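You operate a simulated robot arm through the tools that you are given. There is no shell and no other tool.

The job below is to be done with a simulated two-armed robot. You get a single attempt, and the scene is never put back.

TASK
Take the yellow cloth from the top of the long steel table and lay it out flat on the top of the steel bench.
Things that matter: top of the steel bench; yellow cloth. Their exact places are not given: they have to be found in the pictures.

It is judged by the outcome, as a careful person would: the job done as asked, and still so three seconds after it is handed in. It fails if anything else is knocked over, pushed out of place, dropped, spilled or broken. Flat cloth is picked up by pressing the open fingertips on it (5 to 10 N) and closing them slowly along it; thin cloth reads only 2 to 8 mm in the jaws.

THE ROBOT
Two 6-joint arms with two-finger parallel grippers on one trunk, on a base that drives. Base frame: it is fixed to the floor where the robot stands at the start and does not move with it; the origin is under the middle of the robot, x ahead of it, y to its left, z up; the surface under the hand at the start is at about z = 860. Readings come in mm, rad, newtons and seconds.
The left shoulder is at the start at [80, 216, 1545], the right one opposite. With the tool pointing down near the work surface each hand reaches from about 100 to 720 mm from the robot's upright axis, wherever it stands, measured 20 degrees to its own side. Places, roughly: top of the steel bench [700, 1500, 900]. Payload 3.43 kg a hand.
The TCP of each hand is the grasp point between the finger pads, 30 mm short of the fingertips. In the tool frame z runs along the fingers and y along their closing line. The gripper opens to 94 mm. The fingers are 28 mm wide and 10 mm thick; the gripper's body (50 by 96 mm) begins 55 mm behind the TCP.
Orientation is that of the tool frame in the base frame, as a unit quaternion [w, x, y, z]. With the fingers straight down and closing along the base's y, the tool's x points along the base's -x, its y along +y and its z along -z.

THE INTERFACE
- The arms move only by the tool nudge_tool. It takes "left_plan", "right_plan" or both (then of equal length, played together; a hand with none holds still); each is a list of rows, each a list of 2 entries, a list of its own where there are three numbers: the shift along the tool's x, y, z in m, then the turn, a rotation vector about the tool's x, y, z in rad. In form: [[[x, y, z], [ax, ay, az]], ...]. A call has 1 to 20 rows; each row shifts and turns the commanded pose from where the row before left it, along the tool's axes as they then stand. "left_hand" and "right_hand" are, for a hand that has rows, the finger opening in m, from 0 to 0.094, set as the call begins (left out, the last holds). Rows are played at 5 a second. More than 50 mm and 0.15 rad between two rows, or a gripper value outside its range, and nothing of the call is played. Where a pose cannot be reached the arm comes as near as it can. A force on the tool above 40 N (or 10 N above the force at the start of the call, whichever is more), or a blocked arm, ends the call early, and 0.2 s more pass. The fingers move at their own pace (about 72 mm/s each) and stop on an object; they squeeze with about 27 N. The grip force told is the motor's: it shows also when the fingers shut on nothing. Time passes only in rows, and 0.2 s behind the last, so rows that do not move let the fingers close. The reply holds the time, the measured pose of the TCP, the force on the tool along the base axes, the opening and the grip force, in the units named above and with some noise, with the torque about the TCP (base axes, N m) and any sound that the robot's microphone picked up.
- Cameras (640 x 400 px; columns grow to the right, rows downward): "scene" is now at [82.7, 27.6, 1683.3]; the picture's right is [0.46, -0.89, -0.00], its down [-0.80, -0.41, -0.42] and it looks along [0.38, 0.19, -0.91] (base axes); focal length 294 px, centre (320, 200). "left" rides on the left gripper at [76, -14, -102] in its tool frame; the picture's right is [0.18, 0.98, 0.00], its down [-0.75, 0.14, -0.64] and it looks along [-0.63, 0.12, 0.77] (tool axes); focal length 243 px, centre (320, 200). "right" rides on the right gripper at [76, 14, -103] in its tool frame; the picture's right is [-0.18, 0.98, 0.00], its down [-0.75, -0.14, -0.64] and it looks along [-0.63, -0.12, 0.77] (tool axes); focal length 243 px, centre (320, 200).
- camera(camera): a new picture of that camera. It takes no simulated time.
- move_column(by): slides the trunk up (or, below 0, down) by that many mm; the arms and the scene camera ride with it, the base frame stays. It gives what a move gives, with no picture.
- drive_base(legs): drives the robot by 1 to 6 legs, each [ahead, left, turn to the left] in mm, mm and rad, along the robot's own axes; the way and the turn of a leg run together, so that a leg with both is an arc; at most 1500 mm and 3.142 rad a leg. The arms and the cameras ride along, it lands a little off, and it stops where it bumps. It gives what a move gives.
- aim_head(pan, tilt): turns the head with the scene camera to pan (to the left, within 1.501 rad either way) and tilt (down, from -0.506 to 1.204), counted from straight ahead of the robot. It gives what a move gives.
- probe_pixels(camera, pixels): there is no depth. For up to 12 entries [column, row, z] of the newest picture of that camera ("zoom" is the newest enlarged one), the place [x, y] in the base frame at which the ray of that pixel passes the height z, good to about 3 mm. It takes no simulated time.
- close_up(camera, box): a new picture of the part [left, top, right, bottom] of that camera's present view, enlarged. It takes no simulated time.
- close_job(): hands the job in; it is judged then, once.

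Open the grippers and draw the arms clear of the work before you hand the job in, unless the task says otherwise.

The tools are called after ">>>" as a command line: name --argument value ..., lists and objects as JSON in quotes. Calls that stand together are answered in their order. nudge_tool: Moves the arms, as the interface text tells. Its arguments: {"type":"object","properties":{"left_plan":{"type":"array"},"left_hand":{"type":"number"},"right_plan":{"type":"array"},"right_hand":{"type":"number"}},"required":[]} The other tools are called the same way: move_column (by) slides the trunk up or down; drive_base (legs) drives the base; aim_head (pan, tilt) turns the head that bears the scene camera; camera (camera) takes a picture; probe_pixels (camera, pixels) gives the place at which the rays of pixels pass given heights; close_up (camera, box) takes an enlarged picture of a part of a camera's view; close_job () hands the job in.

At the start:

```text
time: 0.0
left_position: [521.8, 366.6, 997.1]
left_tcp_rot: [0.0, 0.0, 1.0, 0.0]
left_force: [0.2, -0.3, 0.2]
left_moment: [-0.03, -0.01, -0.02]
left_opening: 93.8
left_gripper_force: 0.1
right_position: [597.7, -142.6, 971.4]
right_tcp_rot: [0.0, 0.0, 1.0, 0.0]
right_force: [-0.2, -0.7, 0.2]
right_moment: [0.02, 0.01, 0.02]
right_opening: 93.7
right_gripper_force: 0.0
trunk travel left (down, up): [-775.0, 65.0]
robot x, y, heading: [1.0, -0.5, -0.003]
head pan, tilt: [0.476, 1.131]
```

scene: 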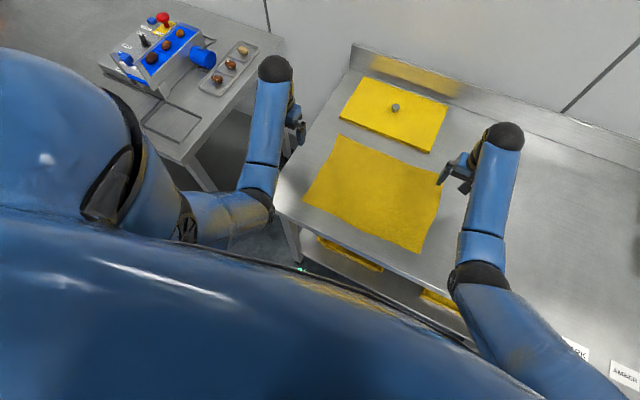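
right: 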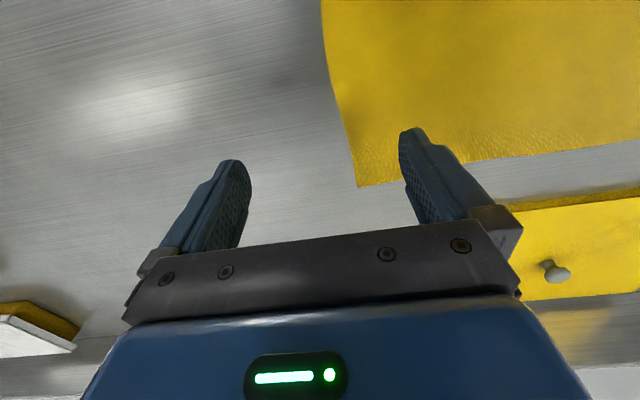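
left: 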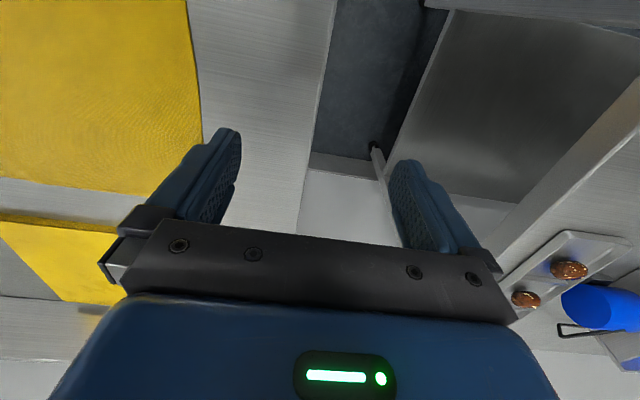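

The scene shows a yellow sheet around (375,190) on the table and a thicker yellow item with a knob at (395,110). I take a closer look before deciding which is the cloth.

>>> close_up --camera "scene" --box '[270, 60, 480, 280]'

>>> probe_pixels --camera "scene" --pixels '[[338, 136, 862], [441, 172, 862], [420, 252, 862], [304, 196, 862], [365, 77, 880], [447, 106, 880], [431, 153, 880], [340, 116, 880], [395, 107, 900], [301, 205, 860], [273, 205, 860]]'

```text
1.82 times, centred on (375, 170) of scene
```

zoom: 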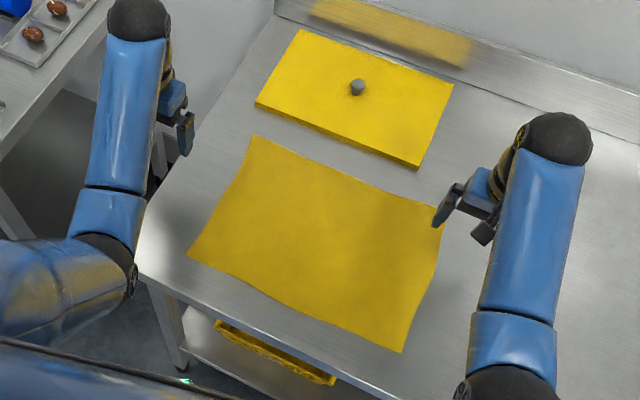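

```text
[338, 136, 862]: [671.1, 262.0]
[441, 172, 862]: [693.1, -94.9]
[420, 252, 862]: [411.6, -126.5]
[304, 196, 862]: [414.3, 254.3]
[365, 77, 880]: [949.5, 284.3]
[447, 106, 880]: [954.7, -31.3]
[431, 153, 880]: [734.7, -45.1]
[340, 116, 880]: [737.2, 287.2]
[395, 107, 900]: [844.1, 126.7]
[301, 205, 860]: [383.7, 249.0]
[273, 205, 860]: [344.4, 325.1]
```

The cloth is the thin sheet with corners about (671,262), (693,-95), (412,-127), (414,254). Now I look to the left to find the steel bench.

>>> aim_head --pan 1.2 --tilt 0.75

>>> camera --camera "scene"

```text
time: 1.1
left_position: [521.9, 367.7, 997.4]
left_tcp_rot: [-0.001, 0.0, 1.0, 0.0]
left_force: [-0.4, 1.0, 0.2]
left_moment: [0.01, 0.0, 0.0]
left_opening: 93.9
left_gripper_force: 0.1
right_position: [598.0, -141.9, 969.8]
right_tcp_rot: [0.0, 0.0, 1.0, 0.0]
right_force: [-0.7, 0.4, 0.1]
right_moment: [-0.01, 0.01, -0.02]
right_opening: 94.0
right_gripper_force: 0.0
trunk travel left (down, up): [-775.0, 65.0]
robot x, y, heading: [1.5, -3.3, -0.006]
head pan, tilt: [1.201, 0.75]
```

```text
taken
```

scene: 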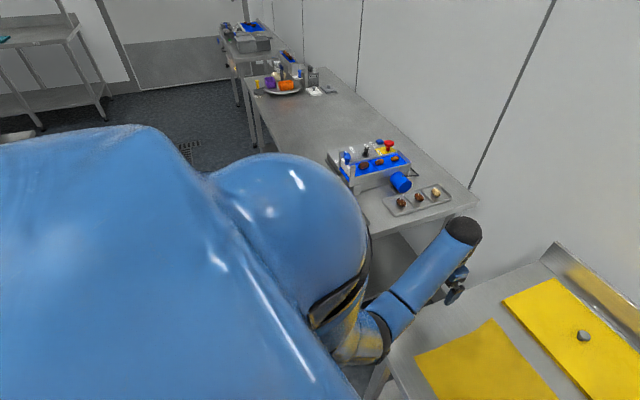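

The bench stretches left along the wall with a clear stretch about (310,130). I measure it and look closer.

>>> close_up --camera "scene" --box '[210, 10, 490, 240]'

>>> probe_pixels --camera "scene" --pixels '[[478, 199, 900], [374, 236, 900], [320, 75, 900], [250, 92, 900], [300, 85, 900], [330, 160, 900], [345, 190, 900], [372, 140, 900], [325, 92, 900], [280, 97, 900], [320, 120, 900], [260, 140, 900]]'

```text
1.74 times, centred on (350, 125) of scene
```

zoom: 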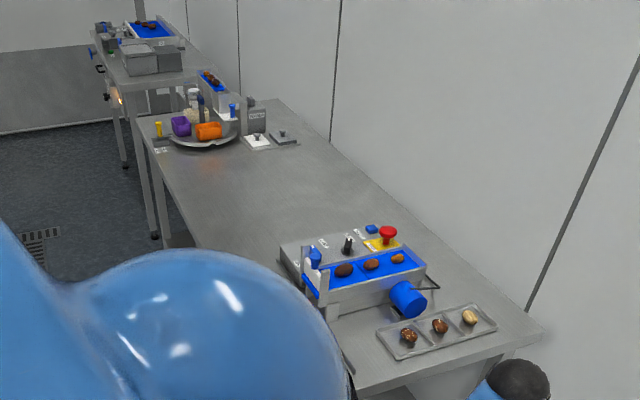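

```text
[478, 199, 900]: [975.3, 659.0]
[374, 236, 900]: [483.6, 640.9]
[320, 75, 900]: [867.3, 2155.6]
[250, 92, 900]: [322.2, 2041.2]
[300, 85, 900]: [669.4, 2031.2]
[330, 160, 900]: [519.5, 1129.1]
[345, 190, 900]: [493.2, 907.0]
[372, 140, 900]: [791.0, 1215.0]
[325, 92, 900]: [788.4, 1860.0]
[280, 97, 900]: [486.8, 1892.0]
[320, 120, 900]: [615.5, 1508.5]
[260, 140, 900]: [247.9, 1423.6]
```

The bench spans about x 400–1000, y 640–2200, with a clear patch at y 1250–1800. I check the space behind and to the sides before driving.

>>> aim_head --pan 1.5 --tilt 0.3

>>> camera --camera "scene"

>>> aim_head --pan -1.3 --tilt 0.5

>>> camera --camera "scene"

>>> aim_head --pan 0.0 --tilt 1.0

>>> camera --camera "scene"

```text
time: 2.0
left_position: [522.0, 366.7, 997.3]
left_tcp_rot: [0.0, 0.0, 1.0, 0.0]
left_force: [-0.4, 0.1, -0.6]
left_moment: [0.04, 0.02, 0.0]
left_opening: 93.7
left_gripper_force: 0.1
right_position: [598.5, -142.5, 969.8]
right_tcp_rot: [0.0, 0.001, 1.0, 0.0]
right_force: [0.0, -0.3, 0.0]
right_moment: [0.02, 0.01, 0.01]
right_opening: 94.2
right_gripper_force: 0.0
trunk travel left (down, up): [-775.0, 65.0]
robot x, y, heading: [0.8, 0.3, -0.0]
head pan, tilt: [1.499, 0.3]
```

```text
taken
```

scene: 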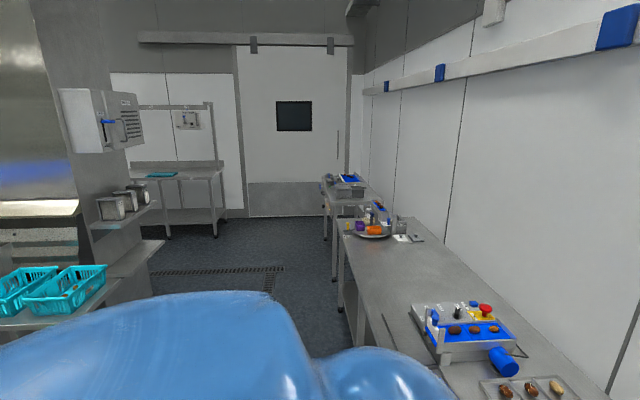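

```text
time: 4.5
left_position: [522.7, 366.6, 996.5]
left_tcp_rot: [0.0, 0.001, 1.0, 0.0]
left_force: [-0.6, 0.5, 0.2]
left_moment: [-0.02, 0.0, -0.01]
left_opening: 93.9
left_gripper_force: 0.0
right_position: [598.6, -142.1, 970.3]
right_tcp_rot: [0.0, 0.001, 1.0, 0.0]
right_force: [-0.4, 0.2, -0.8]
right_moment: [0.02, -0.02, -0.01]
right_opening: 93.9
right_gripper_force: 0.0
trunk travel left (down, up): [-775.0, 65.0]
robot x, y, heading: [5.5, 2.0, -0.003]
head pan, tilt: [-1.3, 0.499]
```

```text
taken
```

scene: 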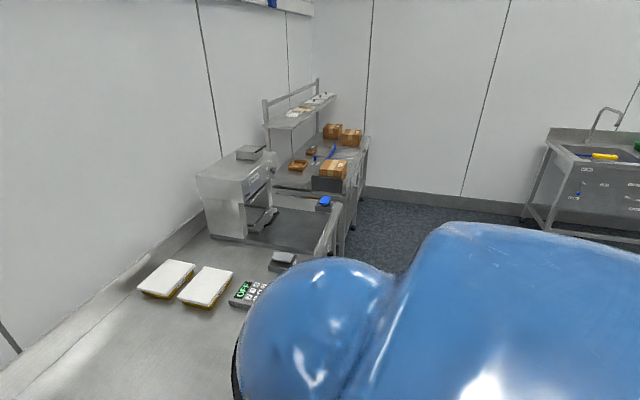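

```text
time: 5.9
left_position: [522.5, 367.2, 997.0]
left_tcp_rot: [0.0, 0.001, 1.0, 0.0]
left_force: [0.4, -0.3, -0.3]
left_moment: [0.01, 0.0, 0.01]
left_opening: 93.9
left_gripper_force: 0.0
right_position: [598.9, -141.5, 970.5]
right_tcp_rot: [0.0, 0.0, 1.0, -0.001]
right_force: [0.7, -0.2, -0.1]
right_moment: [-0.01, 0.01, -0.01]
right_opening: 93.8
right_gripper_force: 0.0
trunk travel left (down, up): [-775.0, 65.0]
robot x, y, heading: [0.6, 1.5, -0.003]
head pan, tilt: [0.0, 1.0]
```

```text
taken
```

scene: 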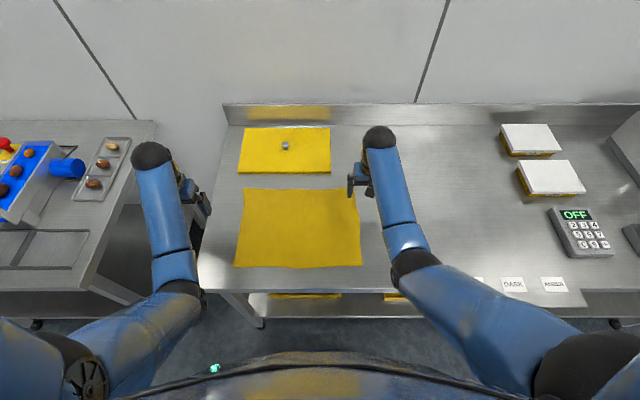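

Now a clear straight view: cloth corners at pixels (243,189), (357,188), (361,265), (234,267). I measure these, the table's front edge and the bench edges.

>>> probe_pixels --camera "scene" --pixels '[[243, 189, 862], [357, 189, 862], [361, 265, 862], [234, 267, 862], [300, 292, 860], [198, 288, 860], [225, 125, 860], [300, 268, 862], [75, 290, 900], [155, 122, 900], [240, 173, 875], [330, 173, 875]]'

>>> close_up --camera "scene" --box '[200, 110, 400, 310]'

```text
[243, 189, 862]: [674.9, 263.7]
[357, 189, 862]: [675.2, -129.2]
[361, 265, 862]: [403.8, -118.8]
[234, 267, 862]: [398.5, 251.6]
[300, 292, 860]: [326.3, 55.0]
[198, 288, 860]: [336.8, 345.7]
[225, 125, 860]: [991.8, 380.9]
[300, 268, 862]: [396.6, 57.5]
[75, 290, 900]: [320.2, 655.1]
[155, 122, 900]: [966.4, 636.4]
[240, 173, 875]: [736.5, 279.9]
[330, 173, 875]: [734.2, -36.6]
```

```text
2.00 times, centred on (300, 210) of scene
```

zoom: 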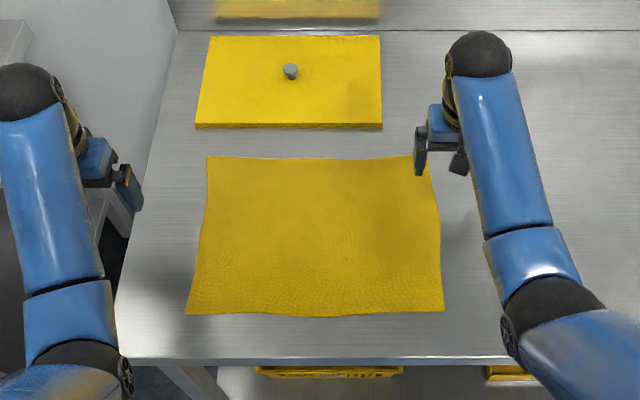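

The table top is z≈860 with its front edge at x≈330; the bench top is x 320–970. I'll pinch the near edge close to its two corners with fingers closing along x, so first I turn both hands 90° in place (cameras outward).

>>> nudge_tool --left_plan '[[[0, 0, 0], [0, 0, 0.1428]], [[0, 0, 0], [0, 0, 0.1428]], [[0, 0, 0], [0, 0, 0.1428]], [[0, 0, 0], [0, 0, 0.1428]], [[0, 0, 0], [0, 0, 0.1428]], [[0, 0, 0], [0, 0, 0.1428]], [[0, 0, 0], [0, 0, 0.1428]], [[0, 0, 0], [0, 0, 0.1428]], [[0, 0, 0], [0, 0, 0.1428]], [[0, 0, 0], [0, 0, 0.1428]], [[0, 0, 0], [0, 0, 0.1428]]]' --right_plan '[[[0, 0, 0], [0, 0, -0.1428]], [[0, 0, 0], [0, 0, -0.1428]], [[0, 0, 0], [0, 0, -0.1428]], [[0, 0, 0], [0, 0, -0.1428]], [[0, 0, 0], [0, 0, -0.1428]], [[0, 0, 0], [0, 0, -0.1428]], [[0, 0, 0], [0, 0, -0.1428]], [[0, 0, 0], [0, 0, -0.1428]], [[0, 0, 0], [0, 0, -0.1428]], [[0, 0, 0], [0, 0, -0.1428]], [[0, 0, 0], [0, 0, -0.1428]]]' --left_hand 0.04 --right_hand 0.04

>>> camera --camera "scene"

```text
time: 8.3
left_position: [522.2, 367.9, 997.4]
left_tcp_rot: [0.0, 0.707, 0.707, -0.001]
left_force: [-0.4, 0.7, -0.4]
left_moment: [-0.04, -0.01, 0.01]
left_opening: 40.2
left_gripper_force: 0.0
right_position: [598.4, -141.0, 971.1]
right_tcp_rot: [0.0, 0.708, -0.707, 0.0]
right_force: [0.1, 0.2, -0.4]
right_moment: [-0.01, 0.03, 0.01]
right_opening: 40.1
right_gripper_force: 0.1
trunk travel left (down, up): [-775.0, 65.0]
robot x, y, heading: [1.2, -0.8, -0.001]
head pan, tilt: [0.0, 1.0]
```

```text
taken
```

scene: 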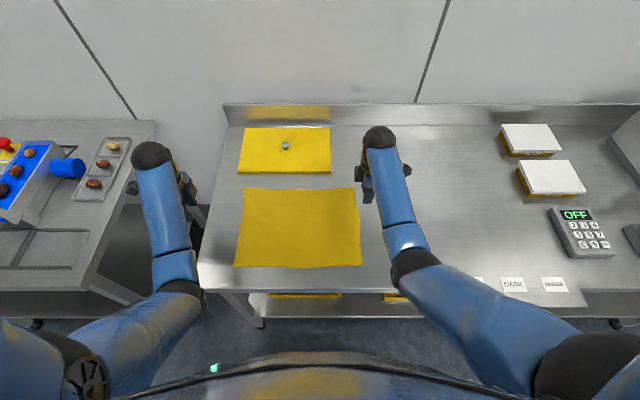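

Both hands turned well. I now move them above the near-left and near-right corner zones: (432,225) and (436,-95) at z≈930.

>>> nudge_tool --left_plan '[[[-0.0355, -0.0225, 0.01675], [0, 0, 0]], [[-0.0355, -0.0225, 0.01675], [0, 0, 0]], [[-0.0355, -0.0225, 0.01675], [0, 0, 0]], [[-0.0355, -0.0225, 0.01675], [0, 0, 0]], [[0, 0, 0], [0, 0, 0]]]' --right_plan '[[[-0.0116, 0.0405, 0.01025], [0, 0, 0]], [[-0.0116, 0.0405, 0.01025], [0, 0, 0]], [[-0.0116, 0.0405, 0.01025], [0, 0, 0]], [[-0.0116, 0.0405, 0.01025], [0, 0, 0]], [[0, 0, 0], [0, 0, 0]]]'

>>> camera --camera "left"

>>> camera --camera "right"

>>> close_up --camera "scene" --box '[200, 110, 400, 310]'

```text
time: 9.5
left_position: [431.0, 224.3, 928.1]
left_tcp_rot: [0.0, 0.707, 0.707, 0.0]
left_force: [0.4, -0.2, -0.4]
left_moment: [-0.02, -0.02, -0.01]
left_opening: 39.8
left_gripper_force: 0.1
right_position: [437.9, -93.3, 928.5]
right_tcp_rot: [0.001, -0.707, 0.707, 0.0]
right_force: [-1.0, -0.5, -0.3]
right_moment: [0.02, 0.0, 0.02]
right_opening: 39.8
right_gripper_force: 0.0
trunk travel left (down, up): [-775.0, 65.0]
robot x, y, heading: [2.2, 3.4, 0.004]
head pan, tilt: [0.0, 1.0]
```

```text
taken
```

left: 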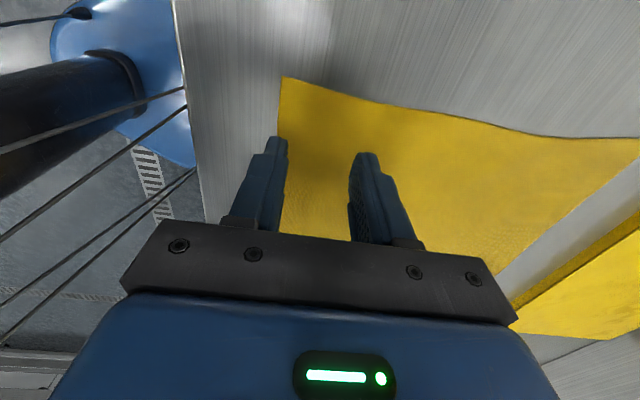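

```text
taken
```

right: 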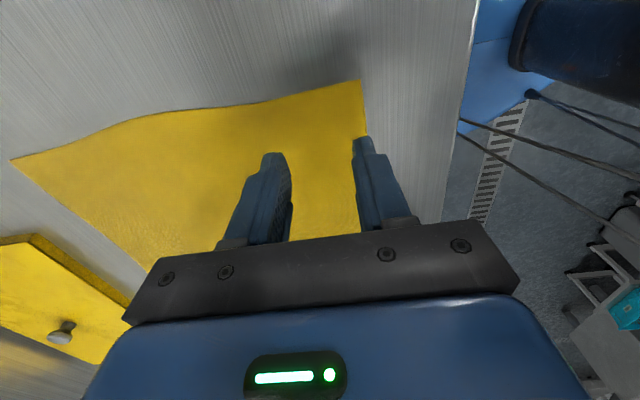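

```text
2.00 times, centred on (300, 210) of scene
```

zoom: 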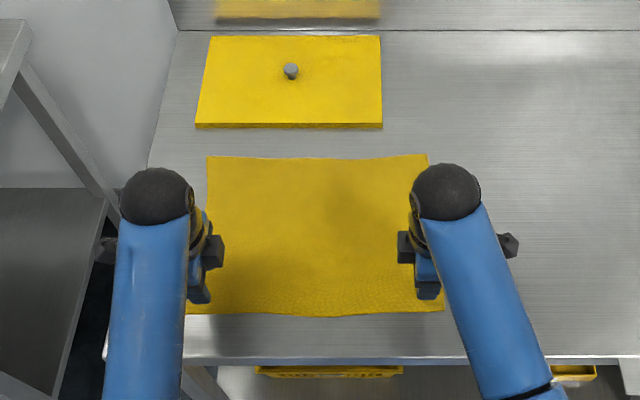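

The near fingers sit close to the cloth's near edge (left picture column ~282, right picture column ~365). I check exact edge positions.

>>> probe_pixels --camera "left" --pixels '[[282, 78, 862], [281, 120, 862], [281, 220, 862], [640, 138, 862]]'

>>> probe_pixels --camera "right" --pixels '[[359, 80, 862], [364, 120, 862], [361, 225, 862], [10, 160, 862]]'

>>> close_up --camera "left" --box '[220, 60, 420, 250]'

>>> close_up --camera "right" --box '[220, 60, 420, 250]'

```text
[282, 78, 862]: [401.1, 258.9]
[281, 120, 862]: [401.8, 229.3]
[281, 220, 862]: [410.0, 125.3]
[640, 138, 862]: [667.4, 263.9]
```

```text
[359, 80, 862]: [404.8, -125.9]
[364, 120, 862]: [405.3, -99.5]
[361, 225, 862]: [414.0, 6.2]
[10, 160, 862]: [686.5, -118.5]
```

```text
2.11 times, centred on (320, 155) of left
```

zoom: 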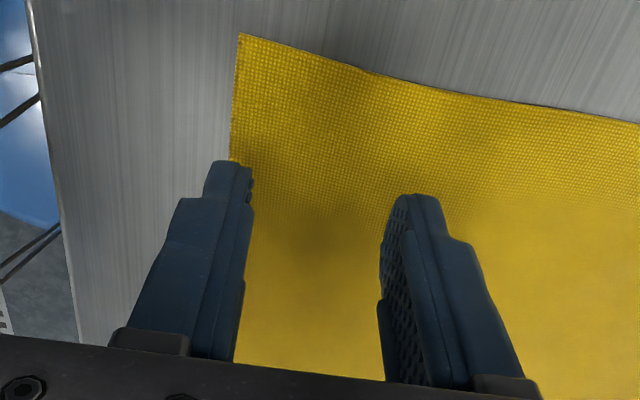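

```text
2.11 times, centred on (320, 155) of right
```

zoom: 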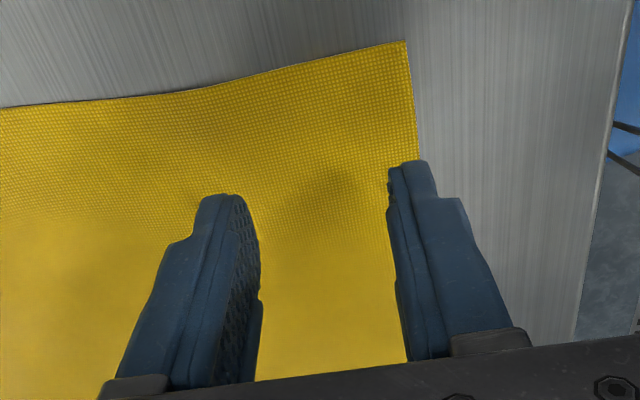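

Corners are (401,259) and (405,-126). I shift each hand ~7 mm further onto the cloth and nearer the corners, and descend to just above contact.

>>> nudge_tool --left_plan '[[[0.011, 0.007, 0.01], [0, 0, 0]], [[0, 0, 0.01], [0, 0, 0]], [[0, 0, 0.008], [0, 0, 0]], [[0, 0, 0], [0, 0, 0]]]' --right_plan '[[[0.009, -0.006, 0.01], [0, 0, 0]], [[0, 0, 0.01], [0, 0, 0]], [[0, 0, 0.008], [0, 0, 0]], [[0, 0, 0], [0, 0, 0]]]'

```text
time: 10.5
left_position: [439.2, 235.9, 900.6]
left_tcp_rot: [0.0, 0.707, 0.707, 0.0]
left_force: [0.8, -0.5, 1.2]
left_moment: [0.02, -0.02, 0.0]
left_opening: 40.1
left_gripper_force: 0.1
right_position: [442.9, -104.8, 901.2]
right_tcp_rot: [0.0, -0.707, 0.708, 0.0]
right_force: [-0.4, -0.9, 0.3]
right_moment: [0.02, -0.03, 0.03]
right_opening: 40.1
right_gripper_force: 0.0
trunk travel left (down, up): [-775.0, 65.0]
robot x, y, heading: [-0.7, 0.4, 0.003]
head pan, tilt: [0.0, 1.0]
```

No contact yet at z≈901. I go down in small steps watching the force.

>>> nudge_tool --left_plan '[[[0, 0, 0.003], [0, 0, 0]], [[0, 0, 0.003], [0, 0, 0]], [[0, 0, 0.002], [0, 0, 0]], [[0, 0, 0], [0, 0, 0]]]' --right_plan '[[[0, 0, 0.003], [0, 0, 0]], [[0, 0, 0.003], [0, 0, 0]], [[0, 0, 0.002], [0, 0, 0]], [[0, 0, 0], [0, 0, 0]]]'

```text
time: 11.5
left_position: [439.0, 235.8, 893.8]
left_tcp_rot: [-0.001, 0.707, 0.707, 0.0]
left_force: [-0.1, 0.3, -0.1]
left_moment: [0.02, -0.01, 0.02]
left_opening: 40.0
left_gripper_force: 0.2
right_position: [442.2, -104.8, 893.3]
right_tcp_rot: [0.0, 0.707, -0.707, 0.0]
right_force: [-0.2, -0.5, 0.3]
right_moment: [0.0, 0.0, -0.01]
right_opening: 39.9
right_gripper_force: 0.0
trunk travel left (down, up): [-775.0, 65.0]
robot x, y, heading: [-4.3, 0.5, -0.0]
head pan, tilt: [0.0, 1.0]
```

Still no contact force at z≈893.5. Continuing down in 1–1.5 mm steps.

>>> nudge_tool --left_plan '[[[0, 0, 0.0015], [0, 0, 0]], [[0, 0, 0.001], [0, 0, 0]], [[0, 0, 0], [0, 0, 0]]]' --right_plan '[[[0, 0, 0.0015], [0, 0, 0]], [[0, 0, 0.001], [0, 0, 0]], [[0, 0, 0], [0, 0, 0]]]'

```text
time: 12.3
left_position: [439.3, 234.7, 891.7]
left_tcp_rot: [0.0, 0.707, 0.708, 0.001]
left_force: [0.8, 0.7, 1.2]
left_moment: [0.03, 0.02, 0.01]
left_opening: 40.3
left_gripper_force: 0.1
right_position: [443.5, -105.3, 890.9]
right_tcp_rot: [-0.001, 0.707, -0.707, 0.0]
right_force: [-0.9, -0.5, 6.4]
right_moment: [-0.07, 0.13, -0.02]
right_opening: 40.0
right_gripper_force: 0.1
trunk travel left (down, up): [-775.0, 65.0]
robot x, y, heading: [-1.3, -1.4, -0.005]
head pan, tilt: [0.0, 1.0]
```

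The right hand presses with 6.4 N; the left shows ~1 N. I lower the left by another 1 mm with the right held still.

>>> nudge_tool --left_plan '[[[0, 0, 0.001], [0, 0, 0]], [[0, 0, 0], [0, 0, 0]]]'

```text
time: 12.9
left_position: [439.2, 235.2, 892.1]
left_tcp_rot: [0.001, 0.708, 0.707, 0.001]
left_force: [-0.9, 1.2, 10.0]
left_moment: [0.06, 0.21, 0.02]
left_opening: 40.1
left_gripper_force: 0.0
right_position: [442.0, -104.8, 892.0]
right_tcp_rot: [0.001, -0.707, 0.708, 0.0]
right_force: [1.2, 0.6, 5.4]
right_moment: [-0.04, 0.05, -0.02]
right_opening: 39.9
right_gripper_force: 0.2
trunk travel left (down, up): [-775.0, 65.0]
robot x, y, heading: [-1.8, -2.9, -0.003]
head pan, tilt: [0.0, 1.0]
```

Left reads 10 N and right 5.4 N; I even them slightly and start the slow closing, 40→34 mm.

>>> nudge_tool --left_plan '[[[0, 0, -0.0002], [0, 0, 0]], [[0, 0, 0], [0, 0, 0]]]' --right_plan '[[[0, 0, 0.0002], [0, 0, 0]], [[0, 0, 0], [0, 0, 0]]]' --left_hand 0.036 --right_hand 0.036

>>> close_up --camera "left" --box '[220, 60, 420, 250]'

>>> close_up --camera "right" --box '[220, 60, 420, 250]'

```text
time: 13.5
left_position: [439.6, 235.6, 892.5]
left_tcp_rot: [0.001, 0.707, 0.707, 0.0]
left_force: [1.5, -0.4, 9.1]
left_moment: [0.01, 0.1, 0.03]
left_opening: 35.6
left_gripper_force: 0.1
right_position: [441.1, -105.3, 890.9]
right_tcp_rot: [0.001, -0.707, 0.707, 0.0]
right_force: [-0.8, 0.0, 6.3]
right_moment: [-0.02, 0.11, 0.0]
right_opening: 36.2
right_gripper_force: 0.1
trunk travel left (down, up): [-775.0, 65.0]
robot x, y, heading: [4.3, 0.7, 0.002]
head pan, tilt: [0.0, 1.0]
```

```text
2.11 times, centred on (320, 155) of left
```

zoom: 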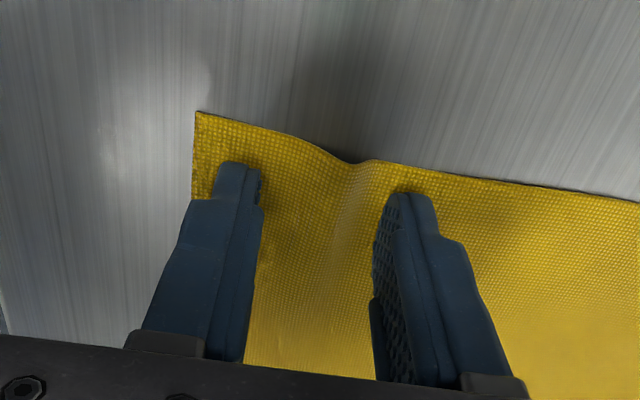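

```text
2.11 times, centred on (320, 155) of right
```

zoom: 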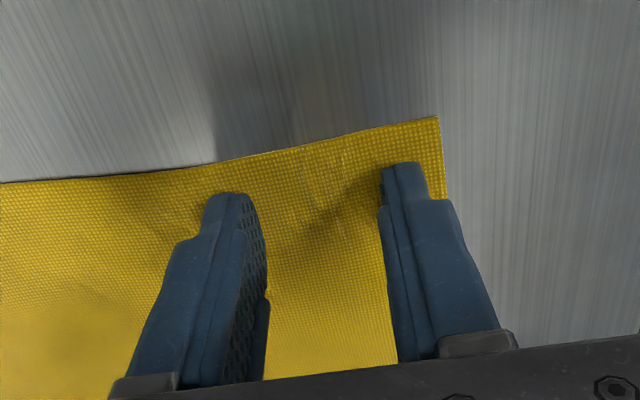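

A ridge is rising between the left fingers at (350,190) and slightly at the right. Continuing the slow close to 31 mm.

>>> nudge_tool --left_plan '[[[0, 0, 0], [0, 0, 0]], [[0, 0, 0], [0, 0, 0]]]' --right_plan '[[[0, 0, 0.0001], [0, 0, 0]], [[0, 0, 0], [0, 0, 0]]]' --left_hand 0.031 --right_hand 0.031

>>> nudge_tool --left_plan '[[[0, 0, 0], [0, 0, 0]], [[0, 0, 0], [0, 0, 0]]]' --right_plan '[[[0, 0, 0], [0, 0, 0]], [[0, 0, 0], [0, 0, 0]]]' --left_hand 0.026 --right_hand 0.026

>>> close_up --camera "left" --box '[220, 60, 420, 250]'

>>> close_up --camera "right" --box '[220, 60, 420, 250]'

```text
time: 14.1
left_position: [439.3, 236.7, 892.1]
left_tcp_rot: [0.001, 0.707, 0.707, 0.001]
left_force: [0.6, -1.7, 9.7]
left_moment: [0.01, 0.08, 0.01]
left_opening: 30.3
left_gripper_force: 0.1
right_position: [442.1, -103.8, 892.6]
right_tcp_rot: [0.001, -0.707, 0.708, -0.001]
right_force: [-0.1, 1.5, 6.7]
right_moment: [0.0, 0.11, 0.02]
right_opening: 30.8
right_gripper_force: 0.1
trunk travel left (down, up): [-775.0, 65.0]
robot x, y, heading: [0.2, -0.4, -0.002]
head pan, tilt: [0.0, 1.0]
```

```text
time: 14.7
left_position: [438.6, 236.7, 893.8]
left_tcp_rot: [0.001, 0.707, 0.707, 0.0]
left_force: [0.8, 0.2, 10.3]
left_moment: [0.07, 0.09, 0.05]
left_opening: 25.4
left_gripper_force: 0.0
right_position: [441.7, -106.2, 892.3]
right_tcp_rot: [0.001, -0.707, 0.707, -0.001]
right_force: [0.1, 0.7, 7.7]
right_moment: [-0.01, 0.06, -0.01]
right_opening: 25.5
right_gripper_force: 0.0
trunk travel left (down, up): [-775.0, 65.0]
robot x, y, heading: [-1.4, 3.1, -0.0]
head pan, tilt: [0.0, 1.0]
```

```text
2.11 times, centred on (320, 155) of left
```

zoom: 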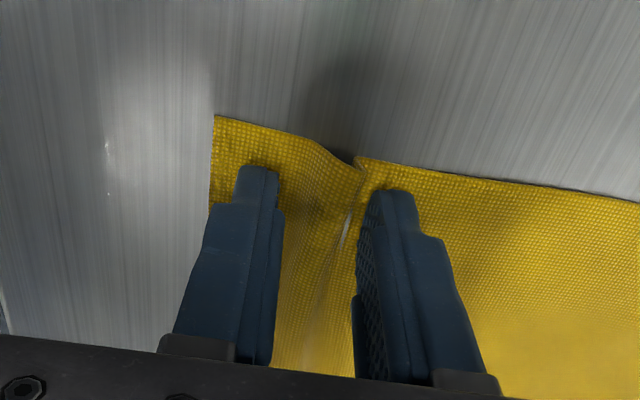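

```text
2.11 times, centred on (320, 155) of right
```

zoom: 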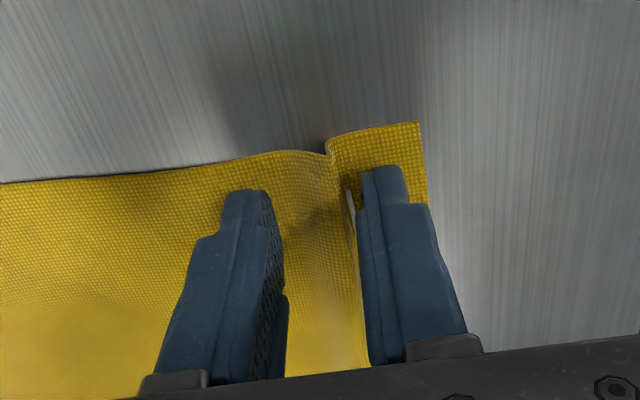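

Clear folds have formed between both finger pairs. Continuing to close slowly.

>>> nudge_tool --left_plan '[[[0, 0, -0.0002], [0, 0, 0]], [[0, 0, 0], [0, 0, 0]]]' --right_plan '[[[0, 0, 0], [0, 0, 0]], [[0, 0, 0], [0, 0, 0]]]' --left_hand 0.021 --right_hand 0.021

>>> nudge_tool --left_plan '[[[0, 0, 0], [0, 0, 0]], [[0, 0, 0], [0, 0, 0]]]' --right_plan '[[[0, 0, 0], [0, 0, 0]], [[0, 0, 0], [0, 0, 0]]]' --left_hand 0.016 --right_hand 0.016

>>> nudge_tool --left_plan '[[[0, 0, 0], [0, 0, 0]], [[0, 0, 0], [0, 0, 0]]]' --right_plan '[[[0, 0, 0], [0, 0, 0]], [[0, 0, 0], [0, 0, 0]]]' --left_hand 0.011 --right_hand 0.011

>>> close_up --camera "left" --box '[220, 60, 420, 250]'

>>> close_up --camera "right" --box '[220, 60, 420, 250]'

```text
time: 15.3
left_position: [438.7, 235.8, 892.3]
left_tcp_rot: [0.001, 0.707, 0.707, -0.001]
left_force: [1.1, -1.7, 8.5]
left_moment: [-0.02, 0.02, 0.0]
left_opening: 20.8
left_gripper_force: 0.0
right_position: [442.6, -104.6, 892.0]
right_tcp_rot: [0.001, -0.707, 0.707, -0.001]
right_force: [-0.7, 0.6, 9.5]
right_moment: [-0.03, 0.08, -0.02]
right_opening: 20.3
right_gripper_force: 0.1
trunk travel left (down, up): [-775.0, 65.0]
robot x, y, heading: [0.1, 2.1, -0.003]
head pan, tilt: [0.0, 1.0]
```

```text
time: 15.9
left_position: [437.5, 236.2, 892.2]
left_tcp_rot: [0.001, 0.707, 0.707, 0.001]
left_force: [0.1, 0.2, 8.6]
left_moment: [0.01, 0.01, 0.0]
left_opening: 15.4
left_gripper_force: 0.1
right_position: [441.9, -104.5, 891.4]
right_tcp_rot: [0.001, -0.707, 0.707, -0.001]
right_force: [0.3, 1.0, 9.9]
right_moment: [-0.03, 0.11, 0.01]
right_opening: 15.4
right_gripper_force: 0.1
trunk travel left (down, up): [-775.0, 65.0]
robot x, y, heading: [1.9, 2.4, -0.001]
head pan, tilt: [0.0, 1.0]
```

```text
time: 16.5
left_position: [438.9, 235.9, 891.4]
left_tcp_rot: [0.001, 0.707, 0.708, 0.001]
left_force: [0.0, -1.3, 7.5]
left_moment: [0.01, 0.04, -0.02]
left_opening: 10.8
left_gripper_force: 0.0
right_position: [441.8, -105.2, 891.4]
right_tcp_rot: [0.001, -0.707, 0.707, 0.0]
right_force: [-0.5, 0.1, 10.9]
right_moment: [-0.06, 0.08, -0.02]
right_opening: 10.9
right_gripper_force: 0.1
trunk travel left (down, up): [-775.0, 65.0]
robot x, y, heading: [0.5, -2.4, -0.001]
head pan, tilt: [0.0, 1.0]
```

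```text
2.11 times, centred on (320, 155) of left
```

zoom: 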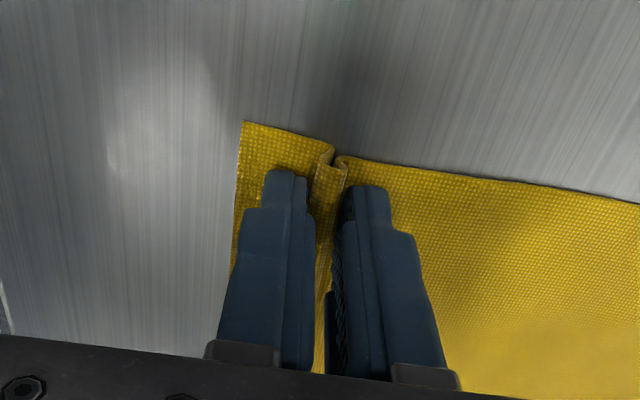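

```text
2.11 times, centred on (320, 155) of right
```

zoom: 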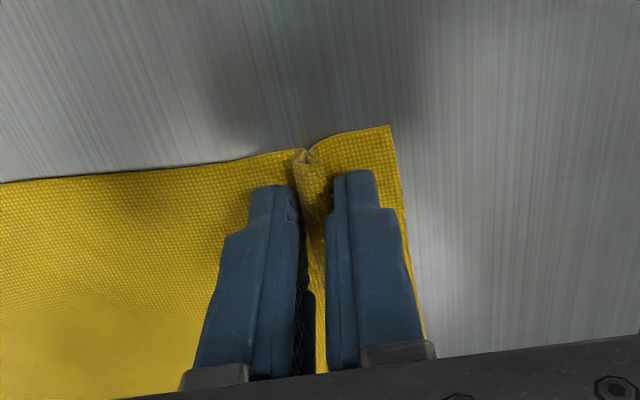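

Tight folds stand between both pairs of fingers. I now close fully on them.

>>> nudge_tool --left_plan '[[[0, 0, 0], [0, 0, 0]], [[0, 0, 0], [0, 0, 0]]]' --right_plan '[[[0, 0, -0.0002], [0, 0, 0]], [[0, 0, 0], [0, 0, 0]]]' --left_hand 0.006 --right_hand 0.006

>>> nudge_tool --left_plan '[[[0, 0, 0], [0, 0, 0]], [[0, 0, 0], [0, 0, 0]], [[0, 0, 0], [0, 0, 0]]]' --right_plan '[[[0, 0, 0], [0, 0, 0]], [[0, 0, 0], [0, 0, 0]], [[0, 0, 0], [0, 0, 0]]]' --left_hand 0.0 --right_hand 0.0

>>> close_up --camera "left" --box '[220, 60, 420, 250]'

>>> close_up --camera "right" --box '[220, 60, 420, 250]'

```text
time: 17.1
left_position: [437.2, 235.6, 892.2]
left_tcp_rot: [0.001, 0.707, 0.707, 0.001]
left_force: [-0.4, -0.5, 6.8]
left_moment: [0.02, 0.06, 0.0]
left_opening: 7.3
left_gripper_force: 26.9
right_position: [441.4, -105.3, 891.9]
right_tcp_rot: [0.0, -0.707, 0.708, -0.001]
right_force: [0.2, 1.5, 7.5]
right_moment: [-0.01, -0.03, 0.01]
right_opening: 7.0
right_gripper_force: 26.9
trunk travel left (down, up): [-775.0, 65.0]
robot x, y, heading: [-1.6, 2.2, 0.004]
head pan, tilt: [0.0, 1.0]
```

```text
time: 17.9
left_position: [439.3, 235.6, 890.9]
left_tcp_rot: [0.001, 0.707, 0.707, 0.0]
left_force: [-0.3, -0.5, 7.0]
left_moment: [-0.02, 0.07, 0.03]
left_opening: 6.8
left_gripper_force: 27.0
right_position: [441.4, -105.5, 890.7]
right_tcp_rot: [0.001, -0.707, 0.707, -0.001]
right_force: [-1.3, 1.2, 5.8]
right_moment: [0.01, 0.05, -0.01]
right_opening: 7.4
right_gripper_force: 27.3
trunk travel left (down, up): [-775.0, 65.0]
robot x, y, heading: [-2.4, 2.3, -0.001]
head pan, tilt: [0.0, 1.0]
```

```text
2.11 times, centred on (320, 155) of left
```

zoom: 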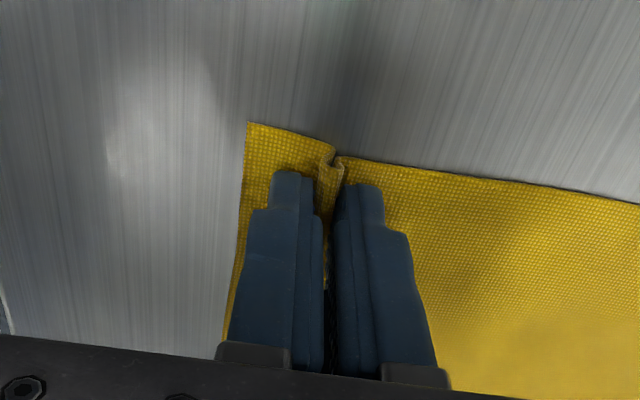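

```text
2.11 times, centred on (320, 155) of right
```

zoom: 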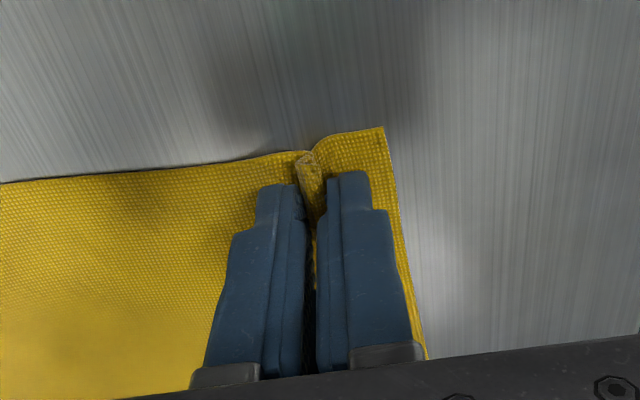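

Both jaws hold cloth (6.8 and 7.4 mm, 27 N). I lift slowly, first 120 mm, and check.

>>> nudge_tool --left_plan '[[[0, 0, -0.01], [0, 0, 0]], [[0, 0, -0.02], [0, 0, 0]], [[0, 0, -0.03], [0, 0, 0]], [[0, 0, -0.03], [0, 0, 0]], [[0, 0, -0.03], [0, 0, 0]], [[0, 0, 0], [0, 0, 0]]]' --right_plan '[[[0, 0, -0.01], [0, 0, 0]], [[0, 0, -0.02], [0, 0, 0]], [[0, 0, -0.03], [0, 0, 0]], [[0, 0, -0.03], [0, 0, 0]], [[0, 0, -0.03], [0, 0, 0]], [[0, 0, 0], [0, 0, 0]]]'

>>> camera --camera "scene"

>>> camera --camera "left"

>>> camera --camera "right"

```text
time: 19.3
left_position: [444.4, 235.5, 981.9]
left_tcp_rot: [0.001, 0.707, 0.707, 0.001]
left_force: [-0.2, -0.8, -0.1]
left_moment: [0.0, 0.0, -0.02]
left_opening: 6.9
left_gripper_force: 27.1
left hand out of reach, approached as far as the arm can: row 5
right_position: [447.6, -103.3, 984.5]
right_tcp_rot: [0.001, -0.707, 0.708, -0.001]
right_force: [-0.6, -0.8, 0.5]
right_moment: [0.0, 0.02, 0.02]
right_opening: 6.9
right_gripper_force: 27.1
right hand out of reach, approached as far as the arm can: row 5
trunk travel left (down, up): [-775.0, 65.0]
robot x, y, heading: [0.6, 1.5, -0.0]
head pan, tilt: [0.0, 1.0]
```

```text
taken
```

scene: 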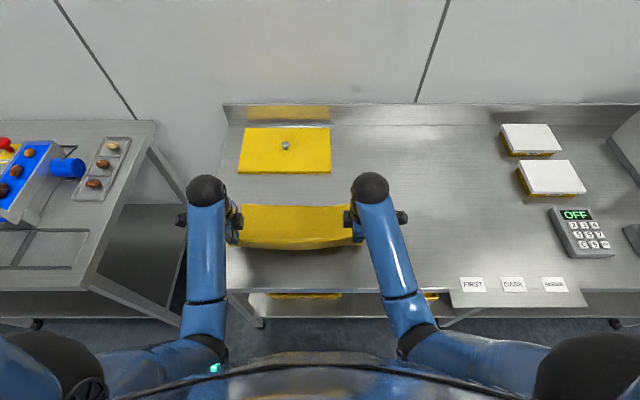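

```text
taken
```

left: 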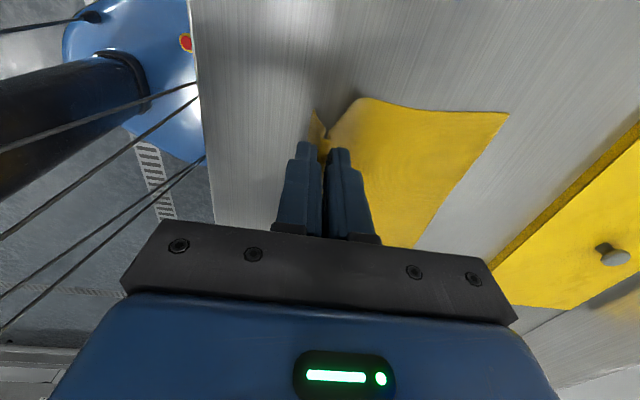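

```text
taken
```

right: 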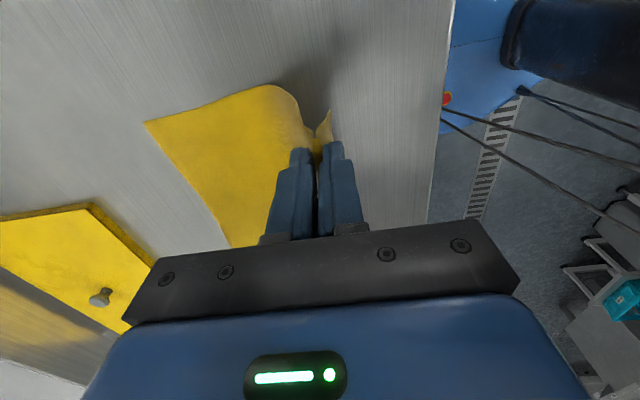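

Both corners are held and the cloth hangs between the hands; the arms reached their upward limit at z≈983 close in. I raise the trunk and then move the hands forward and up, where there is more headroom.

>>> move_column --by 60

>>> nudge_tool --left_plan '[[[0, 0.025, -0.005], [0, 0, 0]], [[0, 0.025, -0.01], [0, 0, 0]], [[0, 0.025, -0.015], [0, 0, 0]], [[0, 0.025, -0.02], [0, 0, 0]], [[0, 0.025, -0.025], [0, 0, 0]], [[0, 0.025, -0.025], [0, 0, 0]], [[0, 0.025, -0.025], [0, 0, 0]], [[0, 0.02, -0.025], [0, 0, 0]], [[0, 0.01, -0.025], [0, 0, 0]], [[0, 0, 0], [0, 0, 0]]]' --right_plan '[[[0, -0.025, -0.005], [0, 0, 0]], [[0, -0.025, -0.01], [0, 0, 0]], [[0, -0.025, -0.015], [0, 0, 0]], [[0, -0.025, -0.02], [0, 0, 0]], [[0, -0.025, -0.025], [0, 0, 0]], [[0, -0.025, -0.025], [0, 0, 0]], [[0, -0.025, -0.025], [0, 0, 0]], [[0, -0.02, -0.025], [0, 0, 0]], [[0, -0.01, -0.025], [0, 0, 0]], [[0, 0, 0], [0, 0, 0]]]'

>>> camera --camera "scene"

>>> camera --camera "left"

```text
time: 20.3
left_position: [445.0, 235.4, 1040.9]
left_tcp_rot: [0.001, 0.708, 0.707, 0.001]
left_force: [-0.2, 0.4, 0.6]
left_moment: [-0.02, 0.02, 0.0]
left_opening: 7.3
left_gripper_force: 26.3
right_position: [448.6, -103.9, 1044.6]
right_tcp_rot: [0.001, -0.707, 0.708, -0.001]
right_force: [-0.1, 0.2, -0.2]
right_moment: [0.02, 0.0, 0.05]
right_opening: 7.0
right_gripper_force: 26.7
trunk travel left (down, up): [-835.0, 5.0]
robot x, y, heading: [-0.8, 3.1, -0.002]
head pan, tilt: [0.0, 1.0]
```

```text
time: 22.5
left_position: [672.7, 237.5, 1182.1]
left_tcp_rot: [0.001, 0.707, 0.708, 0.002]
left_force: [1.0, 0.1, 1.1]
left_moment: [0.0, 0.01, -0.03]
left_opening: 7.0
left_gripper_force: 27.1
left hand out of reach, approached as far as the arm can: row 2, 3, 4, 5, 6, 8, 9
right_position: [672.6, -98.4, 1195.2]
right_tcp_rot: [0.001, -0.707, 0.708, -0.001]
right_force: [0.3, 0.3, 0.3]
right_moment: [0.01, 0.0, 0.04]
right_opening: 7.1
right_gripper_force: 27.4
right hand out of reach, approached as far as the arm can: row 3, 4, 5, 6, 9
trunk travel left (down, up): [-835.0, 5.0]
robot x, y, heading: [0.7, -2.6, -0.004]
head pan, tilt: [0.0, 1.0]
```

```text
taken
```

scene: 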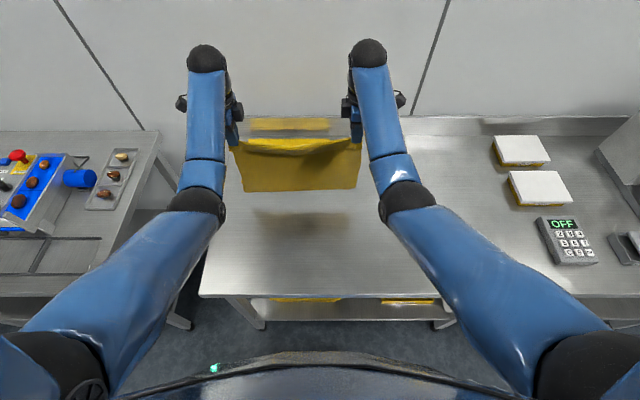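

```text
taken
```

left: 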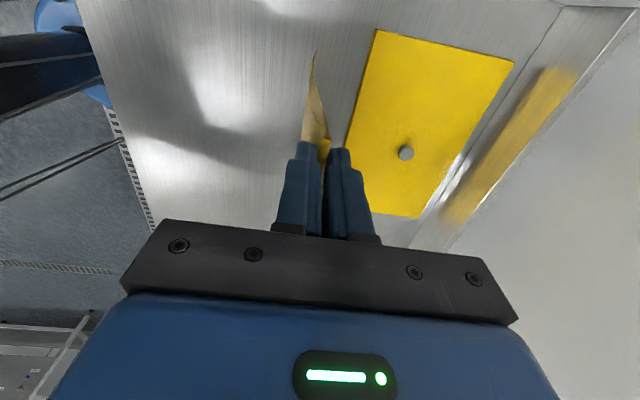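

The cloth hangs cleanly between both hands, slab with knob undisturbed. I try for more height before travelling.

>>> nudge_tool --left_plan '[[[0, 0, -0.02], [0, 0, 0]], [[0, 0, -0.02], [0, 0, 0]], [[0, 0, -0.02], [0, 0, 0]], [[0, 0, 0], [0, 0, 0]]]' --right_plan '[[[0, 0, -0.02], [0, 0, 0]], [[0, 0, -0.02], [0, 0, 0]], [[0, 0, -0.02], [0, 0, 0]], [[0, 0, 0], [0, 0, 0]]]'

>>> aim_head --pan 1.5 --tilt 0.5

>>> camera --camera "scene"

```text
time: 23.5
left_position: [701.9, 239.0, 1224.6]
left_tcp_rot: [0.0, 0.707, 0.707, 0.001]
left_force: [-0.2, -0.7, -0.1]
left_moment: [-0.02, 0.03, 0.01]
left_opening: 7.2
left_gripper_force: 26.9
left hand out of reach, approached as far as the arm can: row 1, 2, 3
right_position: [698.5, -94.1, 1239.9]
right_tcp_rot: [-0.001, 0.707, -0.707, 0.001]
right_force: [0.7, -0.5, -0.1]
right_moment: [-0.01, 0.0, 0.01]
right_opening: 7.2
right_gripper_force: 27.0
right hand out of reach, approached as far as the arm can: row 1, 2, 3
trunk travel left (down, up): [-835.0, 5.0]
robot x, y, heading: [-5.0, 0.5, -0.003]
head pan, tilt: [0.0, 1.0]
```

```text
time: 25.1
left_position: [702.7, 237.3, 1224.6]
left_tcp_rot: [0.0, 0.707, 0.707, 0.0]
left_force: [0.7, 0.6, 0.1]
left_moment: [0.0, 0.0, -0.01]
left_opening: 7.3
left_gripper_force: 26.9
right_position: [698.7, -93.8, 1238.8]
right_tcp_rot: [0.0, -0.707, 0.707, -0.001]
right_force: [0.2, 0.5, 0.2]
right_moment: [0.01, -0.02, 0.01]
right_opening: 7.2
right_gripper_force: 26.7
trunk travel left (down, up): [-835.0, 5.0]
robot x, y, heading: [2.4, -0.1, 0.0]
head pan, tilt: [1.499, 0.499]
```

```text
taken
```

scene: 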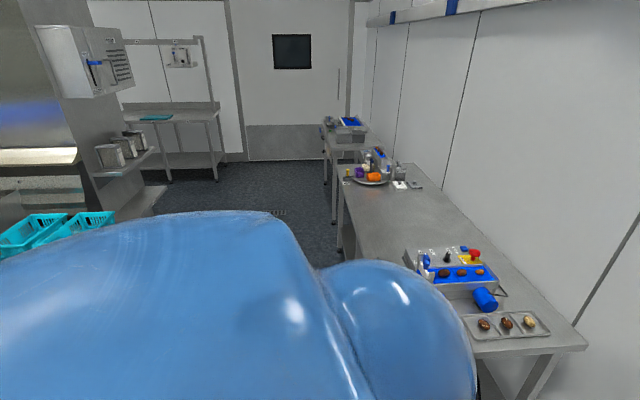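

I measure the free corridor: island at left (basket edge (115,215), shelf corner (155,152), lower edge (168,187)) and the bench front.

>>> probe_pixels --camera "scene" --pixels '[[115, 215, 950], [155, 152, 1100], [155, 152, 1200], [168, 187, 900], [168, 187, 600], [225, 210, 0], [280, 215, 0], [338, 255, 0], [343, 180, 900], [423, 187, 900], [405, 262, 900], [475, 270, 1000]]'

>>> close_up --camera "scene" --box '[0, 80, 300, 280]'

>>> close_up --camera "scene" --box '[300, 130, 600, 350]'

```text
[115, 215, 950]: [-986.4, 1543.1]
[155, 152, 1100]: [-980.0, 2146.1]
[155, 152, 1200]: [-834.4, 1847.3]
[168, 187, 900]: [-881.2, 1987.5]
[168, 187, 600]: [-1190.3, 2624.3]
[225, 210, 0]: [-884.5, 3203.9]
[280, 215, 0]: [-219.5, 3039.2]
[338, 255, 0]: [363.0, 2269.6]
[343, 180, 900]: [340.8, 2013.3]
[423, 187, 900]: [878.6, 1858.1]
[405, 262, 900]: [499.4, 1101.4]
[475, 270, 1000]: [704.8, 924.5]
```

```text
2.00 times, centred on (150, 180) of scene
```

zoom: 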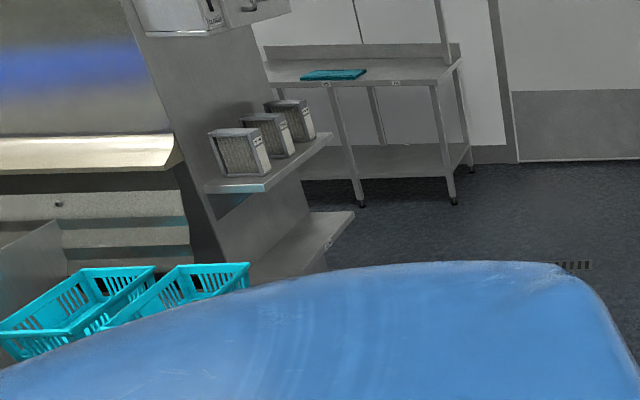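

```text
1.82 times, centred on (450, 240) of scene
```

zoom: 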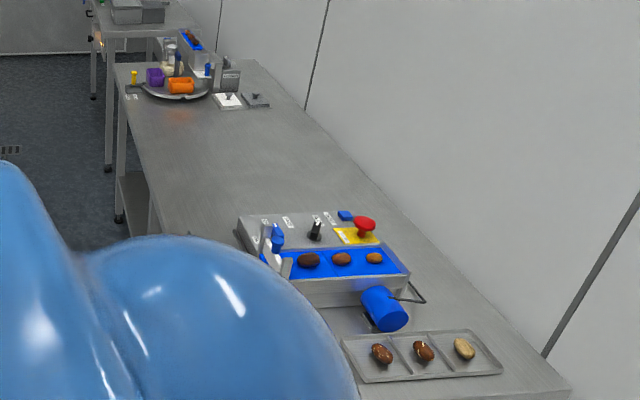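

The island front is near x≈-900, so there's room to back up 400 mm. That brings the cloth (x≈700) in front of the bench edge (x≈320) with its bottom above z≈950; then I drive left 1400 mm.

>>> drive_base --legs '[[-400, 0, 0]]'

>>> aim_head --pan 0.6 --tilt 0.8

>>> camera --camera "scene"

```text
time: 27.6
left_position: [300.5, 238.7, 1222.8]
left_tcp_rot: [0.0, 0.706, 0.708, -0.001]
left_force: [1.3, -0.2, -1.3]
left_moment: [0.0, 0.04, 0.0]
left_opening: 6.9
left_gripper_force: 27.1
right_position: [299.0, -93.6, 1238.4]
right_tcp_rot: [0.001, 0.707, -0.707, -0.001]
right_force: [-0.1, -0.1, -0.2]
right_moment: [0.0, 0.02, -0.02]
right_opening: 7.2
right_gripper_force: 27.0
trunk travel left (down, up): [-835.0, 5.0]
robot x, y, heading: [-403.8, 5.0, 0.004]
head pan, tilt: [1.499, 0.499]
```

```text
time: 28.8
left_position: [297.9, 238.4, 1224.2]
left_tcp_rot: [0.0, 0.706, 0.708, 0.0]
left_force: [-0.3, -0.5, 0.6]
left_moment: [-0.01, 0.03, 0.02]
left_opening: 7.0
left_gripper_force: 27.4
right_position: [294.0, -93.0, 1239.2]
right_tcp_rot: [-0.001, 0.707, -0.707, 0.001]
right_force: [0.0, -0.4, 0.3]
right_moment: [-0.01, 0.0, 0.0]
right_opening: 7.2
right_gripper_force: 26.8
trunk travel left (down, up): [-835.0, 5.0]
robot x, y, heading: [-405.6, 0.4, -0.001]
head pan, tilt: [0.6, 0.799]
```

```text
taken
```

scene: 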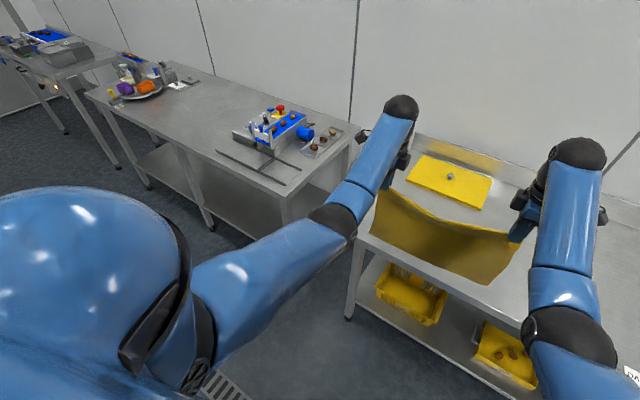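

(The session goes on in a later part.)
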